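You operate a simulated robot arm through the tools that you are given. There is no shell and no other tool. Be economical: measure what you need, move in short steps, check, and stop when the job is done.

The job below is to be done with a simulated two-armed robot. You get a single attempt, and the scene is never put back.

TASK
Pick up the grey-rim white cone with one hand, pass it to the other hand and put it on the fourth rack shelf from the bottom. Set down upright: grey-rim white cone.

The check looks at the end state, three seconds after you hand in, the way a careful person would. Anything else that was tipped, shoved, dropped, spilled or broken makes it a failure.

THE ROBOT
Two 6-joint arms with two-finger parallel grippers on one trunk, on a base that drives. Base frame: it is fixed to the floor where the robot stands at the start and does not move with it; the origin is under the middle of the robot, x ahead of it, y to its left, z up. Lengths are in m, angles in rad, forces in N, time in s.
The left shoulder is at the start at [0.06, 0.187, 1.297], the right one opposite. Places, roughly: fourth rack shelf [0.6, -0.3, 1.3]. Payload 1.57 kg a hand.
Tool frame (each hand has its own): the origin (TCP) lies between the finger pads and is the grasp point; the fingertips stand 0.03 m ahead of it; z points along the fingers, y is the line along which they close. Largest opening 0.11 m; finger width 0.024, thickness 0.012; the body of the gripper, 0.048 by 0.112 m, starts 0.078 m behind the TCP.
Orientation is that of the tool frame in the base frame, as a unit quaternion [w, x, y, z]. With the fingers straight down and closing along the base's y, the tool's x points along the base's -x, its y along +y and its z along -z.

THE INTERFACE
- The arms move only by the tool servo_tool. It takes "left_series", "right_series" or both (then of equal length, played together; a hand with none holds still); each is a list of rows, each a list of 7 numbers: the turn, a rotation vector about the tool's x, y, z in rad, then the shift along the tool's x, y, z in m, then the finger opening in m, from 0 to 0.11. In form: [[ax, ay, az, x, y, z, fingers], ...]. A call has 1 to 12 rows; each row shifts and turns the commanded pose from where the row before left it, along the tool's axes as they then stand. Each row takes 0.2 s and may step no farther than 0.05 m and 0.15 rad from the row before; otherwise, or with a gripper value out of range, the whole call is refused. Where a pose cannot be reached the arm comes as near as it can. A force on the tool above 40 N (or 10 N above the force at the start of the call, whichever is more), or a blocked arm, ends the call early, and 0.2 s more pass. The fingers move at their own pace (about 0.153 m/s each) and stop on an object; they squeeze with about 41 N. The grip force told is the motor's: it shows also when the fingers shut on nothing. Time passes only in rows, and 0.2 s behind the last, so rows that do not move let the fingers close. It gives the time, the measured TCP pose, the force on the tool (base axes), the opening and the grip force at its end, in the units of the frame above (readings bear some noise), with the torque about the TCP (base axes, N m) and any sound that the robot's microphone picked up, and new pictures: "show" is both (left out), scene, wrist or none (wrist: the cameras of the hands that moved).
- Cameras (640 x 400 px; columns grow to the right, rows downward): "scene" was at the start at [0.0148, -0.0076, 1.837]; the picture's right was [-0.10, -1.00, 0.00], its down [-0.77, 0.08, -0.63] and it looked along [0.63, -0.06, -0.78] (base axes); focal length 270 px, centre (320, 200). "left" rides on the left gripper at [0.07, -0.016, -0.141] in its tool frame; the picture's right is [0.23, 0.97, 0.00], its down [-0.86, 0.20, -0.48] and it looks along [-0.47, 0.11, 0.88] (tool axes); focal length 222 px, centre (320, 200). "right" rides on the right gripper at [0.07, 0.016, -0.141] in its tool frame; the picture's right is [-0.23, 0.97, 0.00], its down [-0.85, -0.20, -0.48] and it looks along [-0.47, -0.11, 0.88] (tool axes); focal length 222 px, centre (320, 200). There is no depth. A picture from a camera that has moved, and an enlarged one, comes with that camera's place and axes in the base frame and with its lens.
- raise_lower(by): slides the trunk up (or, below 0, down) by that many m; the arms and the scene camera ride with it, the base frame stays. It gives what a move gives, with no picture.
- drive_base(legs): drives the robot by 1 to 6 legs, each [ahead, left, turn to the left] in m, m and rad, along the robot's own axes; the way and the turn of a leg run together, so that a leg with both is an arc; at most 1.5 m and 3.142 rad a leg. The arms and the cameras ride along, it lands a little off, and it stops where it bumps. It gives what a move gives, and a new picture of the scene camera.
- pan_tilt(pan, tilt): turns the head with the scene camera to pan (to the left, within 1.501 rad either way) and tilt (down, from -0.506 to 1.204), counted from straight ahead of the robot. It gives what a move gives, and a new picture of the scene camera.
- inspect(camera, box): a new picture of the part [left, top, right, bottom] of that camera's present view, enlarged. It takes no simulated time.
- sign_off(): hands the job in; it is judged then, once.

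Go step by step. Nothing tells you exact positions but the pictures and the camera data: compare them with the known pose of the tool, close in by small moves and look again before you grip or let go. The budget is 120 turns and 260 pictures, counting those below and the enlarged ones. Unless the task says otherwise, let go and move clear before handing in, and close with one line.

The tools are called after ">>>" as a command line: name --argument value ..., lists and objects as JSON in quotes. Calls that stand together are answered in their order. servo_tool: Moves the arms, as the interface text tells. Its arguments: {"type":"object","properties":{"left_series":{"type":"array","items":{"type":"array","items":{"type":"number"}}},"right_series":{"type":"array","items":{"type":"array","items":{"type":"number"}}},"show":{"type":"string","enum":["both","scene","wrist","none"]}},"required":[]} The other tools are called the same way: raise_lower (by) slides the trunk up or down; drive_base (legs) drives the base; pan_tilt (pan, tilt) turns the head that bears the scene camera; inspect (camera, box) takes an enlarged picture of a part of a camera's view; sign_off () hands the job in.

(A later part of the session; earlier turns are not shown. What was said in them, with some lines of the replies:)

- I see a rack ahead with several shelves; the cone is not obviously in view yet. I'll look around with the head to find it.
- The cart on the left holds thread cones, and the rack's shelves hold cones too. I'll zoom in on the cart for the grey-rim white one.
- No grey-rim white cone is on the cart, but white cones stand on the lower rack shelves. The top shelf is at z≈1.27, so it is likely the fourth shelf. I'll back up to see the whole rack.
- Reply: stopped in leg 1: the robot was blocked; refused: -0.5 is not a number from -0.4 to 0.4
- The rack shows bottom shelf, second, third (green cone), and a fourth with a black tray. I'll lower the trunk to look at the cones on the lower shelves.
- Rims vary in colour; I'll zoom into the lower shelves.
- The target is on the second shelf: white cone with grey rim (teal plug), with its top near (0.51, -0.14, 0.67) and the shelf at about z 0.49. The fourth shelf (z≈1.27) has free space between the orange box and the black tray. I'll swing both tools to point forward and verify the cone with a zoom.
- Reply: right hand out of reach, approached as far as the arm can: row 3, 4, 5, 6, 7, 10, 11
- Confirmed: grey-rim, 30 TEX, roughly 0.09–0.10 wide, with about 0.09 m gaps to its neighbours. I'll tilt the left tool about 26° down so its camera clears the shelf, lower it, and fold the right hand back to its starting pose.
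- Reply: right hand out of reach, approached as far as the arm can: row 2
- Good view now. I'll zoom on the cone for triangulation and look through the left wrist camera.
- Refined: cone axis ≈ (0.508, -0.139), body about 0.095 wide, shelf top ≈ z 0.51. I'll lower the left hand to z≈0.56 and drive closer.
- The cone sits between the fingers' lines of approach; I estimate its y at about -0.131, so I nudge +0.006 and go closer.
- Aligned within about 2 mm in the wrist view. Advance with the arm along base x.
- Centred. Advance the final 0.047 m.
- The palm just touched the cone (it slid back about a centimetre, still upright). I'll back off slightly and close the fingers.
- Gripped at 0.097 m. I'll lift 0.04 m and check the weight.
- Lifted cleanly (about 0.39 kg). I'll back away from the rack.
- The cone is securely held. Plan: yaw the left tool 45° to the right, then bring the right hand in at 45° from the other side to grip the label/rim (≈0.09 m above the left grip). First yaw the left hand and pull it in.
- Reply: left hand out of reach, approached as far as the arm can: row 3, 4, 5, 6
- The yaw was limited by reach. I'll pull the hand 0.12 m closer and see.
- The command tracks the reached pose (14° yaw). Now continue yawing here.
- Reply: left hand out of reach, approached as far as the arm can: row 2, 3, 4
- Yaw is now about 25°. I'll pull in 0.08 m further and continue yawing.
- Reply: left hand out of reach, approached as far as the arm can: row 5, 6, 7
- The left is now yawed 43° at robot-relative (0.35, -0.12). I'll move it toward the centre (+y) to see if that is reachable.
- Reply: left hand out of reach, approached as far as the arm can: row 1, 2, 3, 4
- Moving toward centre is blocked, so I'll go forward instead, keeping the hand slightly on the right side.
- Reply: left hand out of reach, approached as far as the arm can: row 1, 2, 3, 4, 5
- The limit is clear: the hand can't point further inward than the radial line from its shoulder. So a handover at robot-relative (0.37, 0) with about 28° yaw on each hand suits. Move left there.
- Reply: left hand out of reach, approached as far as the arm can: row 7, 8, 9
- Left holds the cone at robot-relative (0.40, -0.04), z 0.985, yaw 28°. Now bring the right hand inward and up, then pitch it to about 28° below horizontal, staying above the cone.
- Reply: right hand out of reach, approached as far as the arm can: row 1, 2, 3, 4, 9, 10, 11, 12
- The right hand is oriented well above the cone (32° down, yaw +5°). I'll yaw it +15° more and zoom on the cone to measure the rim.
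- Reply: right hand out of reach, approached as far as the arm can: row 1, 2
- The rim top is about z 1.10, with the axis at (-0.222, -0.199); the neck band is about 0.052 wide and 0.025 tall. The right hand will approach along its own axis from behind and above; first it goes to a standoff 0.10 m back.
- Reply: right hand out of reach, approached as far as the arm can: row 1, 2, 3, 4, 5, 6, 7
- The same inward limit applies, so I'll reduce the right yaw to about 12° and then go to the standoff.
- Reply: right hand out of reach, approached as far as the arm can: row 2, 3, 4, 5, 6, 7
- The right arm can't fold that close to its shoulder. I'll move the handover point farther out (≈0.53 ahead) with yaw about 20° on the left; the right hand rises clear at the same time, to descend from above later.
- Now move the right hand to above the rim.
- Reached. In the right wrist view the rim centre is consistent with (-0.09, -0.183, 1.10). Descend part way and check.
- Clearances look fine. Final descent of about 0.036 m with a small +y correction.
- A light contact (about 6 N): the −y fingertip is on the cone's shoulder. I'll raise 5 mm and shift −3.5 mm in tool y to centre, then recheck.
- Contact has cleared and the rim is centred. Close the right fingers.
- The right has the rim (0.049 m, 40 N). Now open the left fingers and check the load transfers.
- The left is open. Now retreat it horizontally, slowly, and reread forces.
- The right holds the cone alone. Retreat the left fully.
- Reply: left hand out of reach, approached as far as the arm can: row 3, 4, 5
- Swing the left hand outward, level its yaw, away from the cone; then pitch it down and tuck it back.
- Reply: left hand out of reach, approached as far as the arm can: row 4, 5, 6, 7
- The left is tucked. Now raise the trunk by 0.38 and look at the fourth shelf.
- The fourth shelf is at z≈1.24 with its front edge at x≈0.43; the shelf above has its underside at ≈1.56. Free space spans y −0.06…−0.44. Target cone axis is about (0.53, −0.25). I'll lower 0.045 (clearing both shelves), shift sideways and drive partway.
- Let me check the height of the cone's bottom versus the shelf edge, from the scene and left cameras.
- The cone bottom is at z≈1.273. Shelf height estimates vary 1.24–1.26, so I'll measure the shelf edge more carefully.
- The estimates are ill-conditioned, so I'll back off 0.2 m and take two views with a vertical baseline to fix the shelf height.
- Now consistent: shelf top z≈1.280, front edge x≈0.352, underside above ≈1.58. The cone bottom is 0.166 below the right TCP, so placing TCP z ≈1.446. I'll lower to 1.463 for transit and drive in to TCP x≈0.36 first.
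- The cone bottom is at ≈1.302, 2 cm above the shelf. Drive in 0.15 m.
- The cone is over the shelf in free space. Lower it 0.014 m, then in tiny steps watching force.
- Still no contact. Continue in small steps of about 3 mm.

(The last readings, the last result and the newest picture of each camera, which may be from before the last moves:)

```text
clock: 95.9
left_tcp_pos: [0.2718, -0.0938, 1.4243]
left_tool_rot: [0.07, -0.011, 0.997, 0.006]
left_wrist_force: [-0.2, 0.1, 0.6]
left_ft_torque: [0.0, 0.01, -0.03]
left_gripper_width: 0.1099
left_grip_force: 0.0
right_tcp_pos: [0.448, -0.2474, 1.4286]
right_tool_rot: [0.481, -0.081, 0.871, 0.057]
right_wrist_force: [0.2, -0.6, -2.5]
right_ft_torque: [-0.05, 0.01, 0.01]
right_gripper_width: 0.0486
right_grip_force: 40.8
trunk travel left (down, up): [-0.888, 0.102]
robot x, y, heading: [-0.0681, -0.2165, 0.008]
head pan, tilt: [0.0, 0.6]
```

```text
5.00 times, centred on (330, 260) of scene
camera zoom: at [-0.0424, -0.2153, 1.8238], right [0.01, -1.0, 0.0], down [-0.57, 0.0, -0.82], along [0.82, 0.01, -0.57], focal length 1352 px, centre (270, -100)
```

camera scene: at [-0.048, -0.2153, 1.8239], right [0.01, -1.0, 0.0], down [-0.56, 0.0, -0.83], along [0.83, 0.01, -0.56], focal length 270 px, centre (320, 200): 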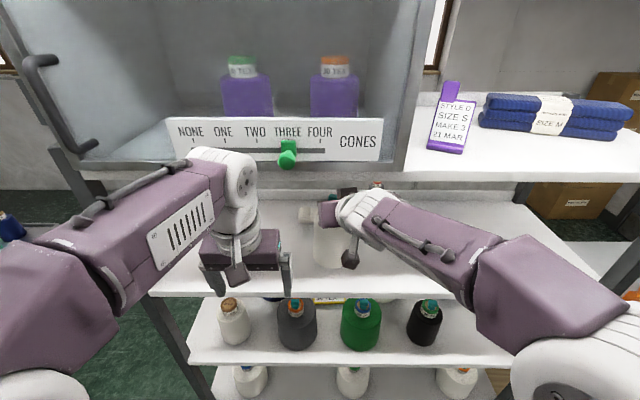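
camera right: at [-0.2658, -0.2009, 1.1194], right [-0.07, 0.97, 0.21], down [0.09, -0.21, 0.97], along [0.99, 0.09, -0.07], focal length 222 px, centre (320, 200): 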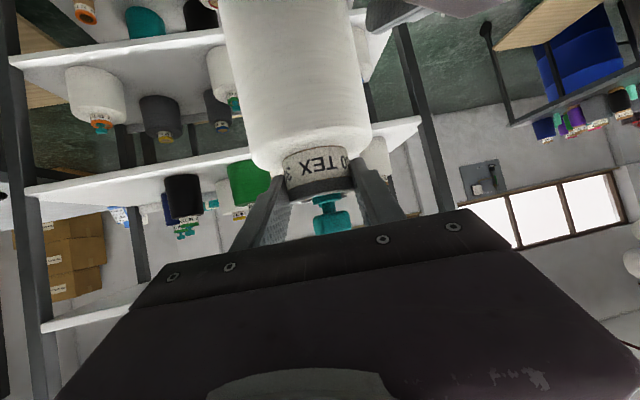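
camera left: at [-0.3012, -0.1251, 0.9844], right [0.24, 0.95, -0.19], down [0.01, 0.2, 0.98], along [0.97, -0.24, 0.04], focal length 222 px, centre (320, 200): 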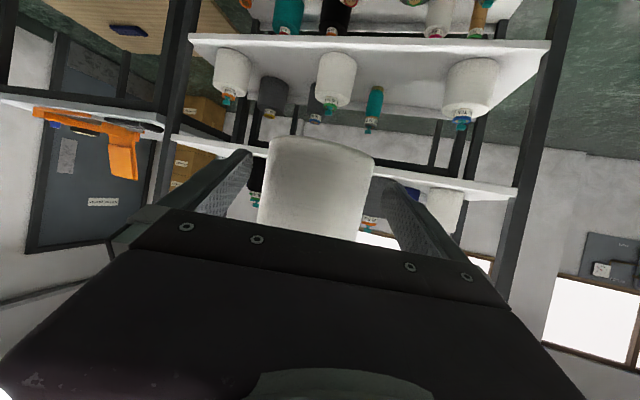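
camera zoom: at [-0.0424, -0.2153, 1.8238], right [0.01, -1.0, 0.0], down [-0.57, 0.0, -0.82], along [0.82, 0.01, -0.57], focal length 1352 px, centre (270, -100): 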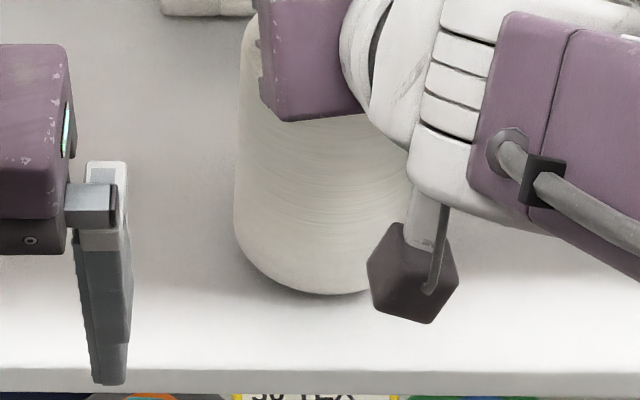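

>>> servo_tool --right_series '[[0, 0, 0, 0.0017, 0, 0.0011, 0.03]]' --show "none"

>>> servo_tool --right_series '[[0, 0, 0, 0.0017, 0, 0.0011, 0.03]]' --show "none"

>>> servo_tool --right_series '[[0, 0, 0, 0.0017, 0, 0.0011, 0.03]]' --show "none"

>>> inspect --camera "scene" --box '[300, 260, 360, 300]'

```text
clock: 96.3
left_tcp_pos: [0.2714, -0.093, 1.424]
left_tool_rot: [0.071, -0.012, 0.997, 0.007]
left_wrist_force: [0.4, 0.7, 0.4]
left_ft_torque: [0.01, -0.03, 0.05]
left_gripper_width: 0.1097
left_grip_force: 0.1
right_tcp_pos: [0.4474, -0.2468, 1.4253]
right_tool_rot: [0.481, -0.081, 0.871, 0.057]
right_wrist_force: [0.4, -0.4, -3.7]
right_ft_torque: [-0.01, 0.01, 0.0]
right_gripper_width: 0.0489
right_grip_force: 40.6
trunk travel left (down, up): [-0.888, 0.102]
robot x, y, heading: [-0.0686, -0.215, 0.004]
head pan, tilt: [0.0, 0.6]
```

```text
clock: 96.7
left_tcp_pos: [0.2721, -0.0925, 1.4238]
left_tool_rot: [0.071, -0.012, 0.997, 0.006]
left_wrist_force: [-0.8, -0.1, 0.0]
left_ft_torque: [-0.02, 0.0, 0.0]
left_gripper_width: 0.1097
left_grip_force: 0.1
right_tcp_pos: [0.4483, -0.2467, 1.4242]
right_tool_rot: [0.481, -0.08, 0.871, 0.057]
right_wrist_force: [-0.4, -0.5, -2.3]
right_ft_torque: [-0.01, 0.0, 0.01]
right_gripper_width: 0.0488
right_grip_force: 41.7
trunk travel left (down, up): [-0.888, 0.102]
robot x, y, heading: [-0.067, -0.2133, 0.012]
head pan, tilt: [0.0, 0.6]
```

```text
clock: 97.1
left_tcp_pos: [0.2719, -0.0925, 1.4232]
left_tool_rot: [0.07, -0.012, 0.997, 0.007]
left_wrist_force: [-0.5, -0.9, 0.3]
left_ft_torque: [0.01, 0.0, 0.02]
left_gripper_width: 0.1099
left_grip_force: 0.1
right_tcp_pos: [0.4484, -0.2465, 1.422]
right_tool_rot: [0.481, -0.081, 0.871, 0.056]
right_wrist_force: [-1.4, -0.7, -3.1]
right_ft_torque: [-0.01, 0.06, -0.03]
right_gripper_width: 0.0487
right_grip_force: 41.0
trunk travel left (down, up): [-0.888, 0.102]
robot x, y, heading: [-0.0708, -0.2154, 0.007]
head pan, tilt: [0.0, 0.6]
```

```text
10.00 times, centred on (330, 280) of scene
camera zoom: at [-0.0424, -0.2153, 1.8238], right [0.01, -1.0, 0.0], down [-0.57, 0.0, -0.82], along [0.82, 0.01, -0.57], focal length 2705 px, centre (220, -600)
```

zoom: 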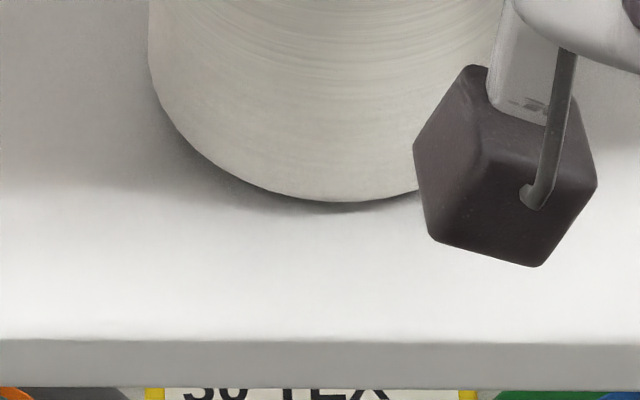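

A thin shadow gap remains; continue down in 2–3 mm steps.

>>> servo_tool --right_series '[[0, 0, 0, 0.0021, 0, 0.0013, 0.03]]' --show "none"

>>> servo_tool --right_series '[[0, 0, 0, 0.0017, 0, 0.0011, 0.03]]' --show "none"

>>> inspect --camera "scene" --box '[300, 260, 360, 300]'

```text
clock: 97.5
left_tcp_pos: [0.2714, -0.0925, 1.4243]
left_tool_rot: [0.071, -0.011, 0.997, 0.007]
left_wrist_force: [-0.6, -0.4, -0.3]
left_ft_torque: [0.01, -0.02, 0.02]
left_gripper_width: 0.1098
left_grip_force: 0.0
right_tcp_pos: [0.4486, -0.2466, 1.4223]
right_tool_rot: [0.481, -0.081, 0.871, 0.056]
right_wrist_force: [0.6, -0.5, 2.8]
right_ft_torque: [-0.28, -0.18, 0.02]
right_gripper_width: 0.0488
right_grip_force: 41.0
trunk travel left (down, up): [-0.888, 0.102]
robot x, y, heading: [-0.0717, -0.2168, 0.009]
head pan, tilt: [0.0, 0.6]
```

```text
clock: 97.9
left_tcp_pos: [0.2707, -0.0932, 1.4245]
left_tool_rot: [0.071, -0.011, 0.997, 0.007]
left_wrist_force: [-0.1, -0.5, -0.5]
left_ft_torque: [0.0, -0.03, 0.01]
left_gripper_width: 0.1101
left_grip_force: 0.0
right_tcp_pos: [0.4478, -0.2461, 1.4203]
right_tool_rot: [0.483, -0.081, 0.87, 0.056]
right_wrist_force: [3.0, 0.3, 15.9]
right_ft_torque: [-0.76, -0.76, 0.16]
right_gripper_width: 0.0486
right_grip_force: 41.1
trunk travel left (down, up): [-0.888, 0.102]
robot x, y, heading: [-0.069, -0.2165, 0.012]
head pan, tilt: [0.0, 0.6]
```

```text
10.00 times, centred on (330, 280) of scene
camera zoom: at [-0.0441, -0.2147, 1.8242], right [0.01, -1.0, 0.0], down [-0.56, 0.0, -0.83], along [0.83, 0.01, -0.56], focal length 2705 px, centre (220, -600)
```

zoom: 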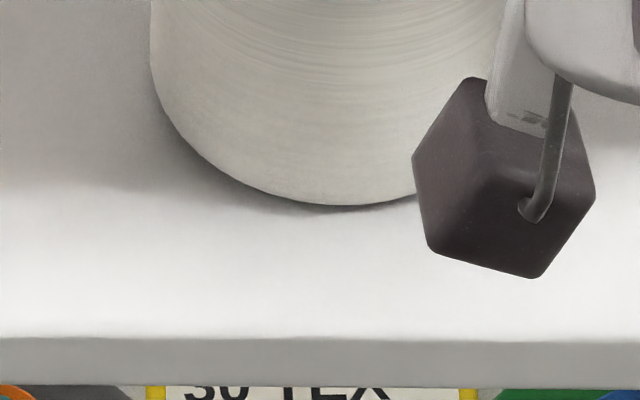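

Contact: 16 N on one edge (slight tilt). I'll ease up 1 mm to unload, then open the fingers gradually.

>>> servo_tool --right_series '[[0, 0, 0, -0.0011, 0, -0.0007, 0.03]]' --show "none"

>>> servo_tool --right_series '[[0, 0, 0, 0, 0, 0, 0.05], [0, 0, 0, 0, 0, 0, 0.053], [0, 0, 0, 0, 0, 0, 0.058], [0, 0, 0, 0, 0, 0, 0.07], [0, 0, 0, 0, 0, 0, 0.085]]' --show "both"

```text
clock: 98.3
left_tcp_pos: [0.2723, -0.0921, 1.4246]
left_tool_rot: [0.071, -0.011, 0.997, 0.006]
left_wrist_force: [-0.7, -0.3, 0.2]
left_ft_torque: [-0.02, 0.0, 0.02]
left_gripper_width: 0.1099
left_grip_force: 0.1
right_tcp_pos: [0.4472, -0.2449, 1.42]
right_tool_rot: [0.482, -0.082, 0.871, 0.058]
right_wrist_force: [6.2, 1.5, 14.6]
right_ft_torque: [-0.43, -1.14, 0.32]
right_gripper_width: 0.0486
right_grip_force: 40.9
trunk travel left (down, up): [-0.888, 0.102]
robot x, y, heading: [-0.0681, -0.2149, 0.006]
head pan, tilt: [0.0, 0.6]
```

```text
clock: 99.5
left_tcp_pos: [0.2702, -0.0929, 1.4256]
left_tool_rot: [0.07, -0.012, 0.997, 0.006]
left_wrist_force: [0.0, 1.0, 0.5]
left_ft_torque: [0.01, 0.0, 0.02]
left_gripper_width: 0.1098
left_grip_force: 0.0
right_tcp_pos: [0.4472, -0.2463, 1.4191]
right_tool_rot: [0.481, -0.08, 0.871, 0.056]
right_wrist_force: [-0.1, -0.1, -0.2]
right_ft_torque: [-0.01, 0.04, 0.0]
right_gripper_width: 0.085
right_grip_force: 0.1
trunk travel left (down, up): [-0.888, 0.102]
robot x, y, heading: [-0.0702, -0.2174, 0.01]
head pan, tilt: [0.0, 0.6]
camera scene: at [-0.0429, -0.2153, 1.8238], right [0.01, -1.0, 0.0], down [-0.56, 0.0, -0.83], along [0.82, 0.01, -0.56], focal length 270 px, centre (320, 200)
camera right: at [0.2906, -0.2616, 1.4356], right [-0.07, 0.97, 0.21], down [0.09, -0.21, 0.97], along [0.99, 0.09, -0.07], focal length 222 px, centre (320, 200)
```

scene: 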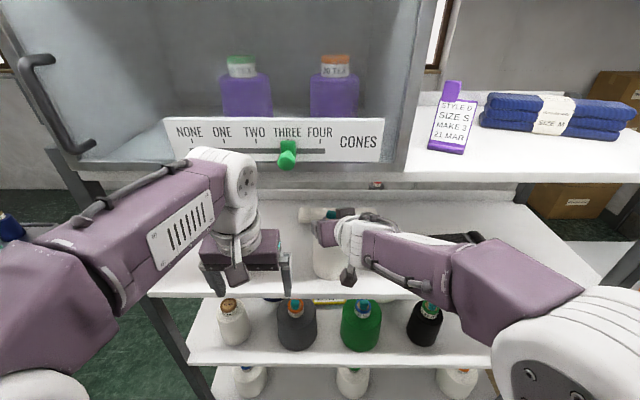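
right: 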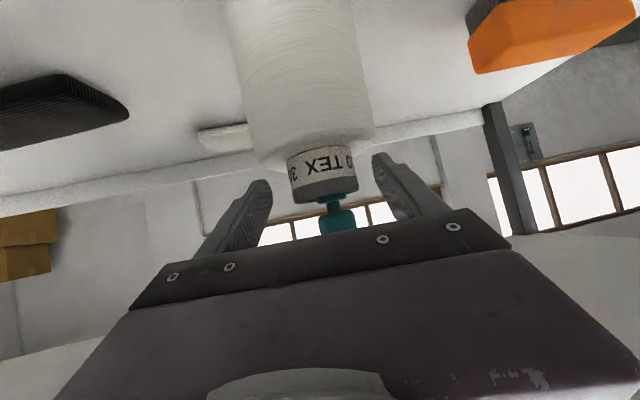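

Released with zero contact force and the cone standing. Retreat slowly backward with a slight rise.

>>> servo_tool --right_series '[[0, 0, 0, 0.0081, 0, -0.0186, 0.085], [0, 0, 0, 0.0081, 0, -0.0186, 0.085], [0, 0, 0, 0.0106, 0, -0.017, 0.085], [0, 0, 0, 0.0106, 0, -0.017, 0.085]]' --show "wrist"

```text
clock: 100.5
left_tcp_pos: [0.2707, -0.0926, 1.4246]
left_tool_rot: [0.072, -0.011, 0.997, 0.006]
left_wrist_force: [0.9, -0.6, 0.0]
left_ft_torque: [-0.02, 0.01, -0.01]
left_gripper_width: 0.1099
left_grip_force: 0.0
right_tcp_pos: [0.3685, -0.2617, 1.4245]
right_tool_rot: [0.481, -0.081, 0.871, 0.057]
right_wrist_force: [0.4, -0.7, -0.6]
right_ft_torque: [-0.02, -0.02, 0.02]
right_gripper_width: 0.0851
right_grip_force: 0.0
trunk travel left (down, up): [-0.888, 0.102]
robot x, y, heading: [-0.069, -0.2114, 0.012]
head pan, tilt: [0.0, 0.6]
camera right: at [0.211, -0.2764, 1.4424], right [-0.07, 0.97, 0.21], down [0.09, -0.21, 0.97], along [0.99, 0.09, -0.07], focal length 222 px, centre (320, 200)
```

right: 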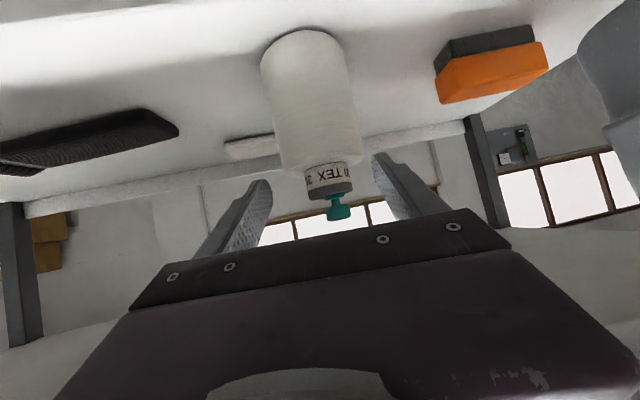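

The cone stands upright on the shelf, clear of the fingers. I'll back the robot away and take a final look.

>>> drive_base --legs '[[-0.45, 0, 0]]'

>>> inspect --camera "scene" --box '[200, 80, 520, 360]'

```text
clock: 103.3
left_tcp_pos: [-0.177, -0.0961, 1.4222]
left_tool_rot: [0.07, -0.01, 0.998, 0.005]
left_wrist_force: [0.4, 1.7, -0.5]
left_ft_torque: [-0.01, 0.0, 0.0]
left_gripper_width: 0.1099
left_grip_force: 0.1
right_tcp_pos: [-0.0809, -0.2659, 1.425]
right_tool_rot: [0.48, -0.08, 0.872, 0.056]
right_wrist_force: [0.7, 0.3, 0.9]
right_ft_torque: [-0.01, 0.01, -0.01]
right_gripper_width: 0.0849
right_grip_force: 0.0
trunk travel left (down, up): [-0.888, 0.102]
robot x, y, heading: [-0.5195, -0.2183, 0.005]
head pan, tilt: [0.0, 0.6]
camera scene: at [-0.4925, -0.2185, 1.8238], right [0.01, -1.0, 0.0], down [-0.57, 0.0, -0.82], along [0.82, 0.0, -0.57], focal length 270 px, centre (320, 200)
```

scene: 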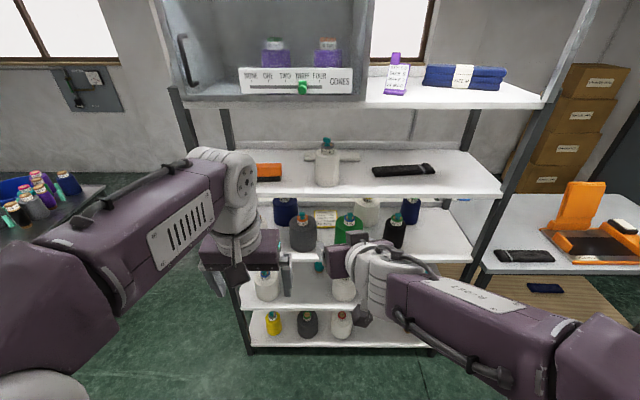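

```text
1.43 times, centred on (360, 220) of scene
camera zoom: at [-0.4925, -0.2185, 1.8238], right [0.01, -1.0, 0.0], down [-0.57, 0.0, -0.82], along [0.82, 0.0, -0.57], focal length 386 px, centre (263, 171)
```

zoom: 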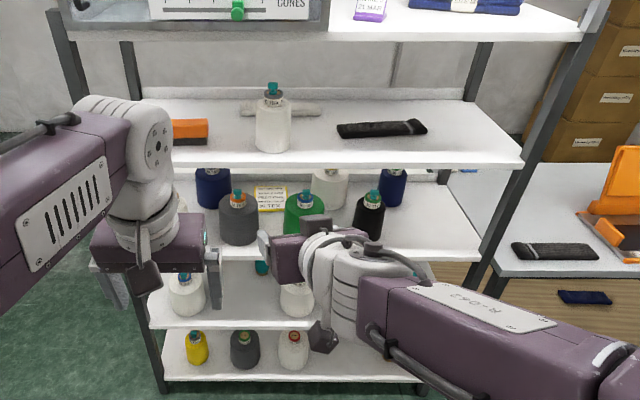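

The grey-rim white cone stands upright on the fourth shelf, nothing else is disturbed, and both hands are clear.

>>> sign_off

```text
The job is handed in.
```

The grey-rim white cone was picked up from the second shelf with the left hand and passed to the right. It now stands upright on the fourth rack shelf, with both hands clear. When I first backed up, the robot bumped something behind it. I saw nothing out of place in later views, but I never looked directly behind.
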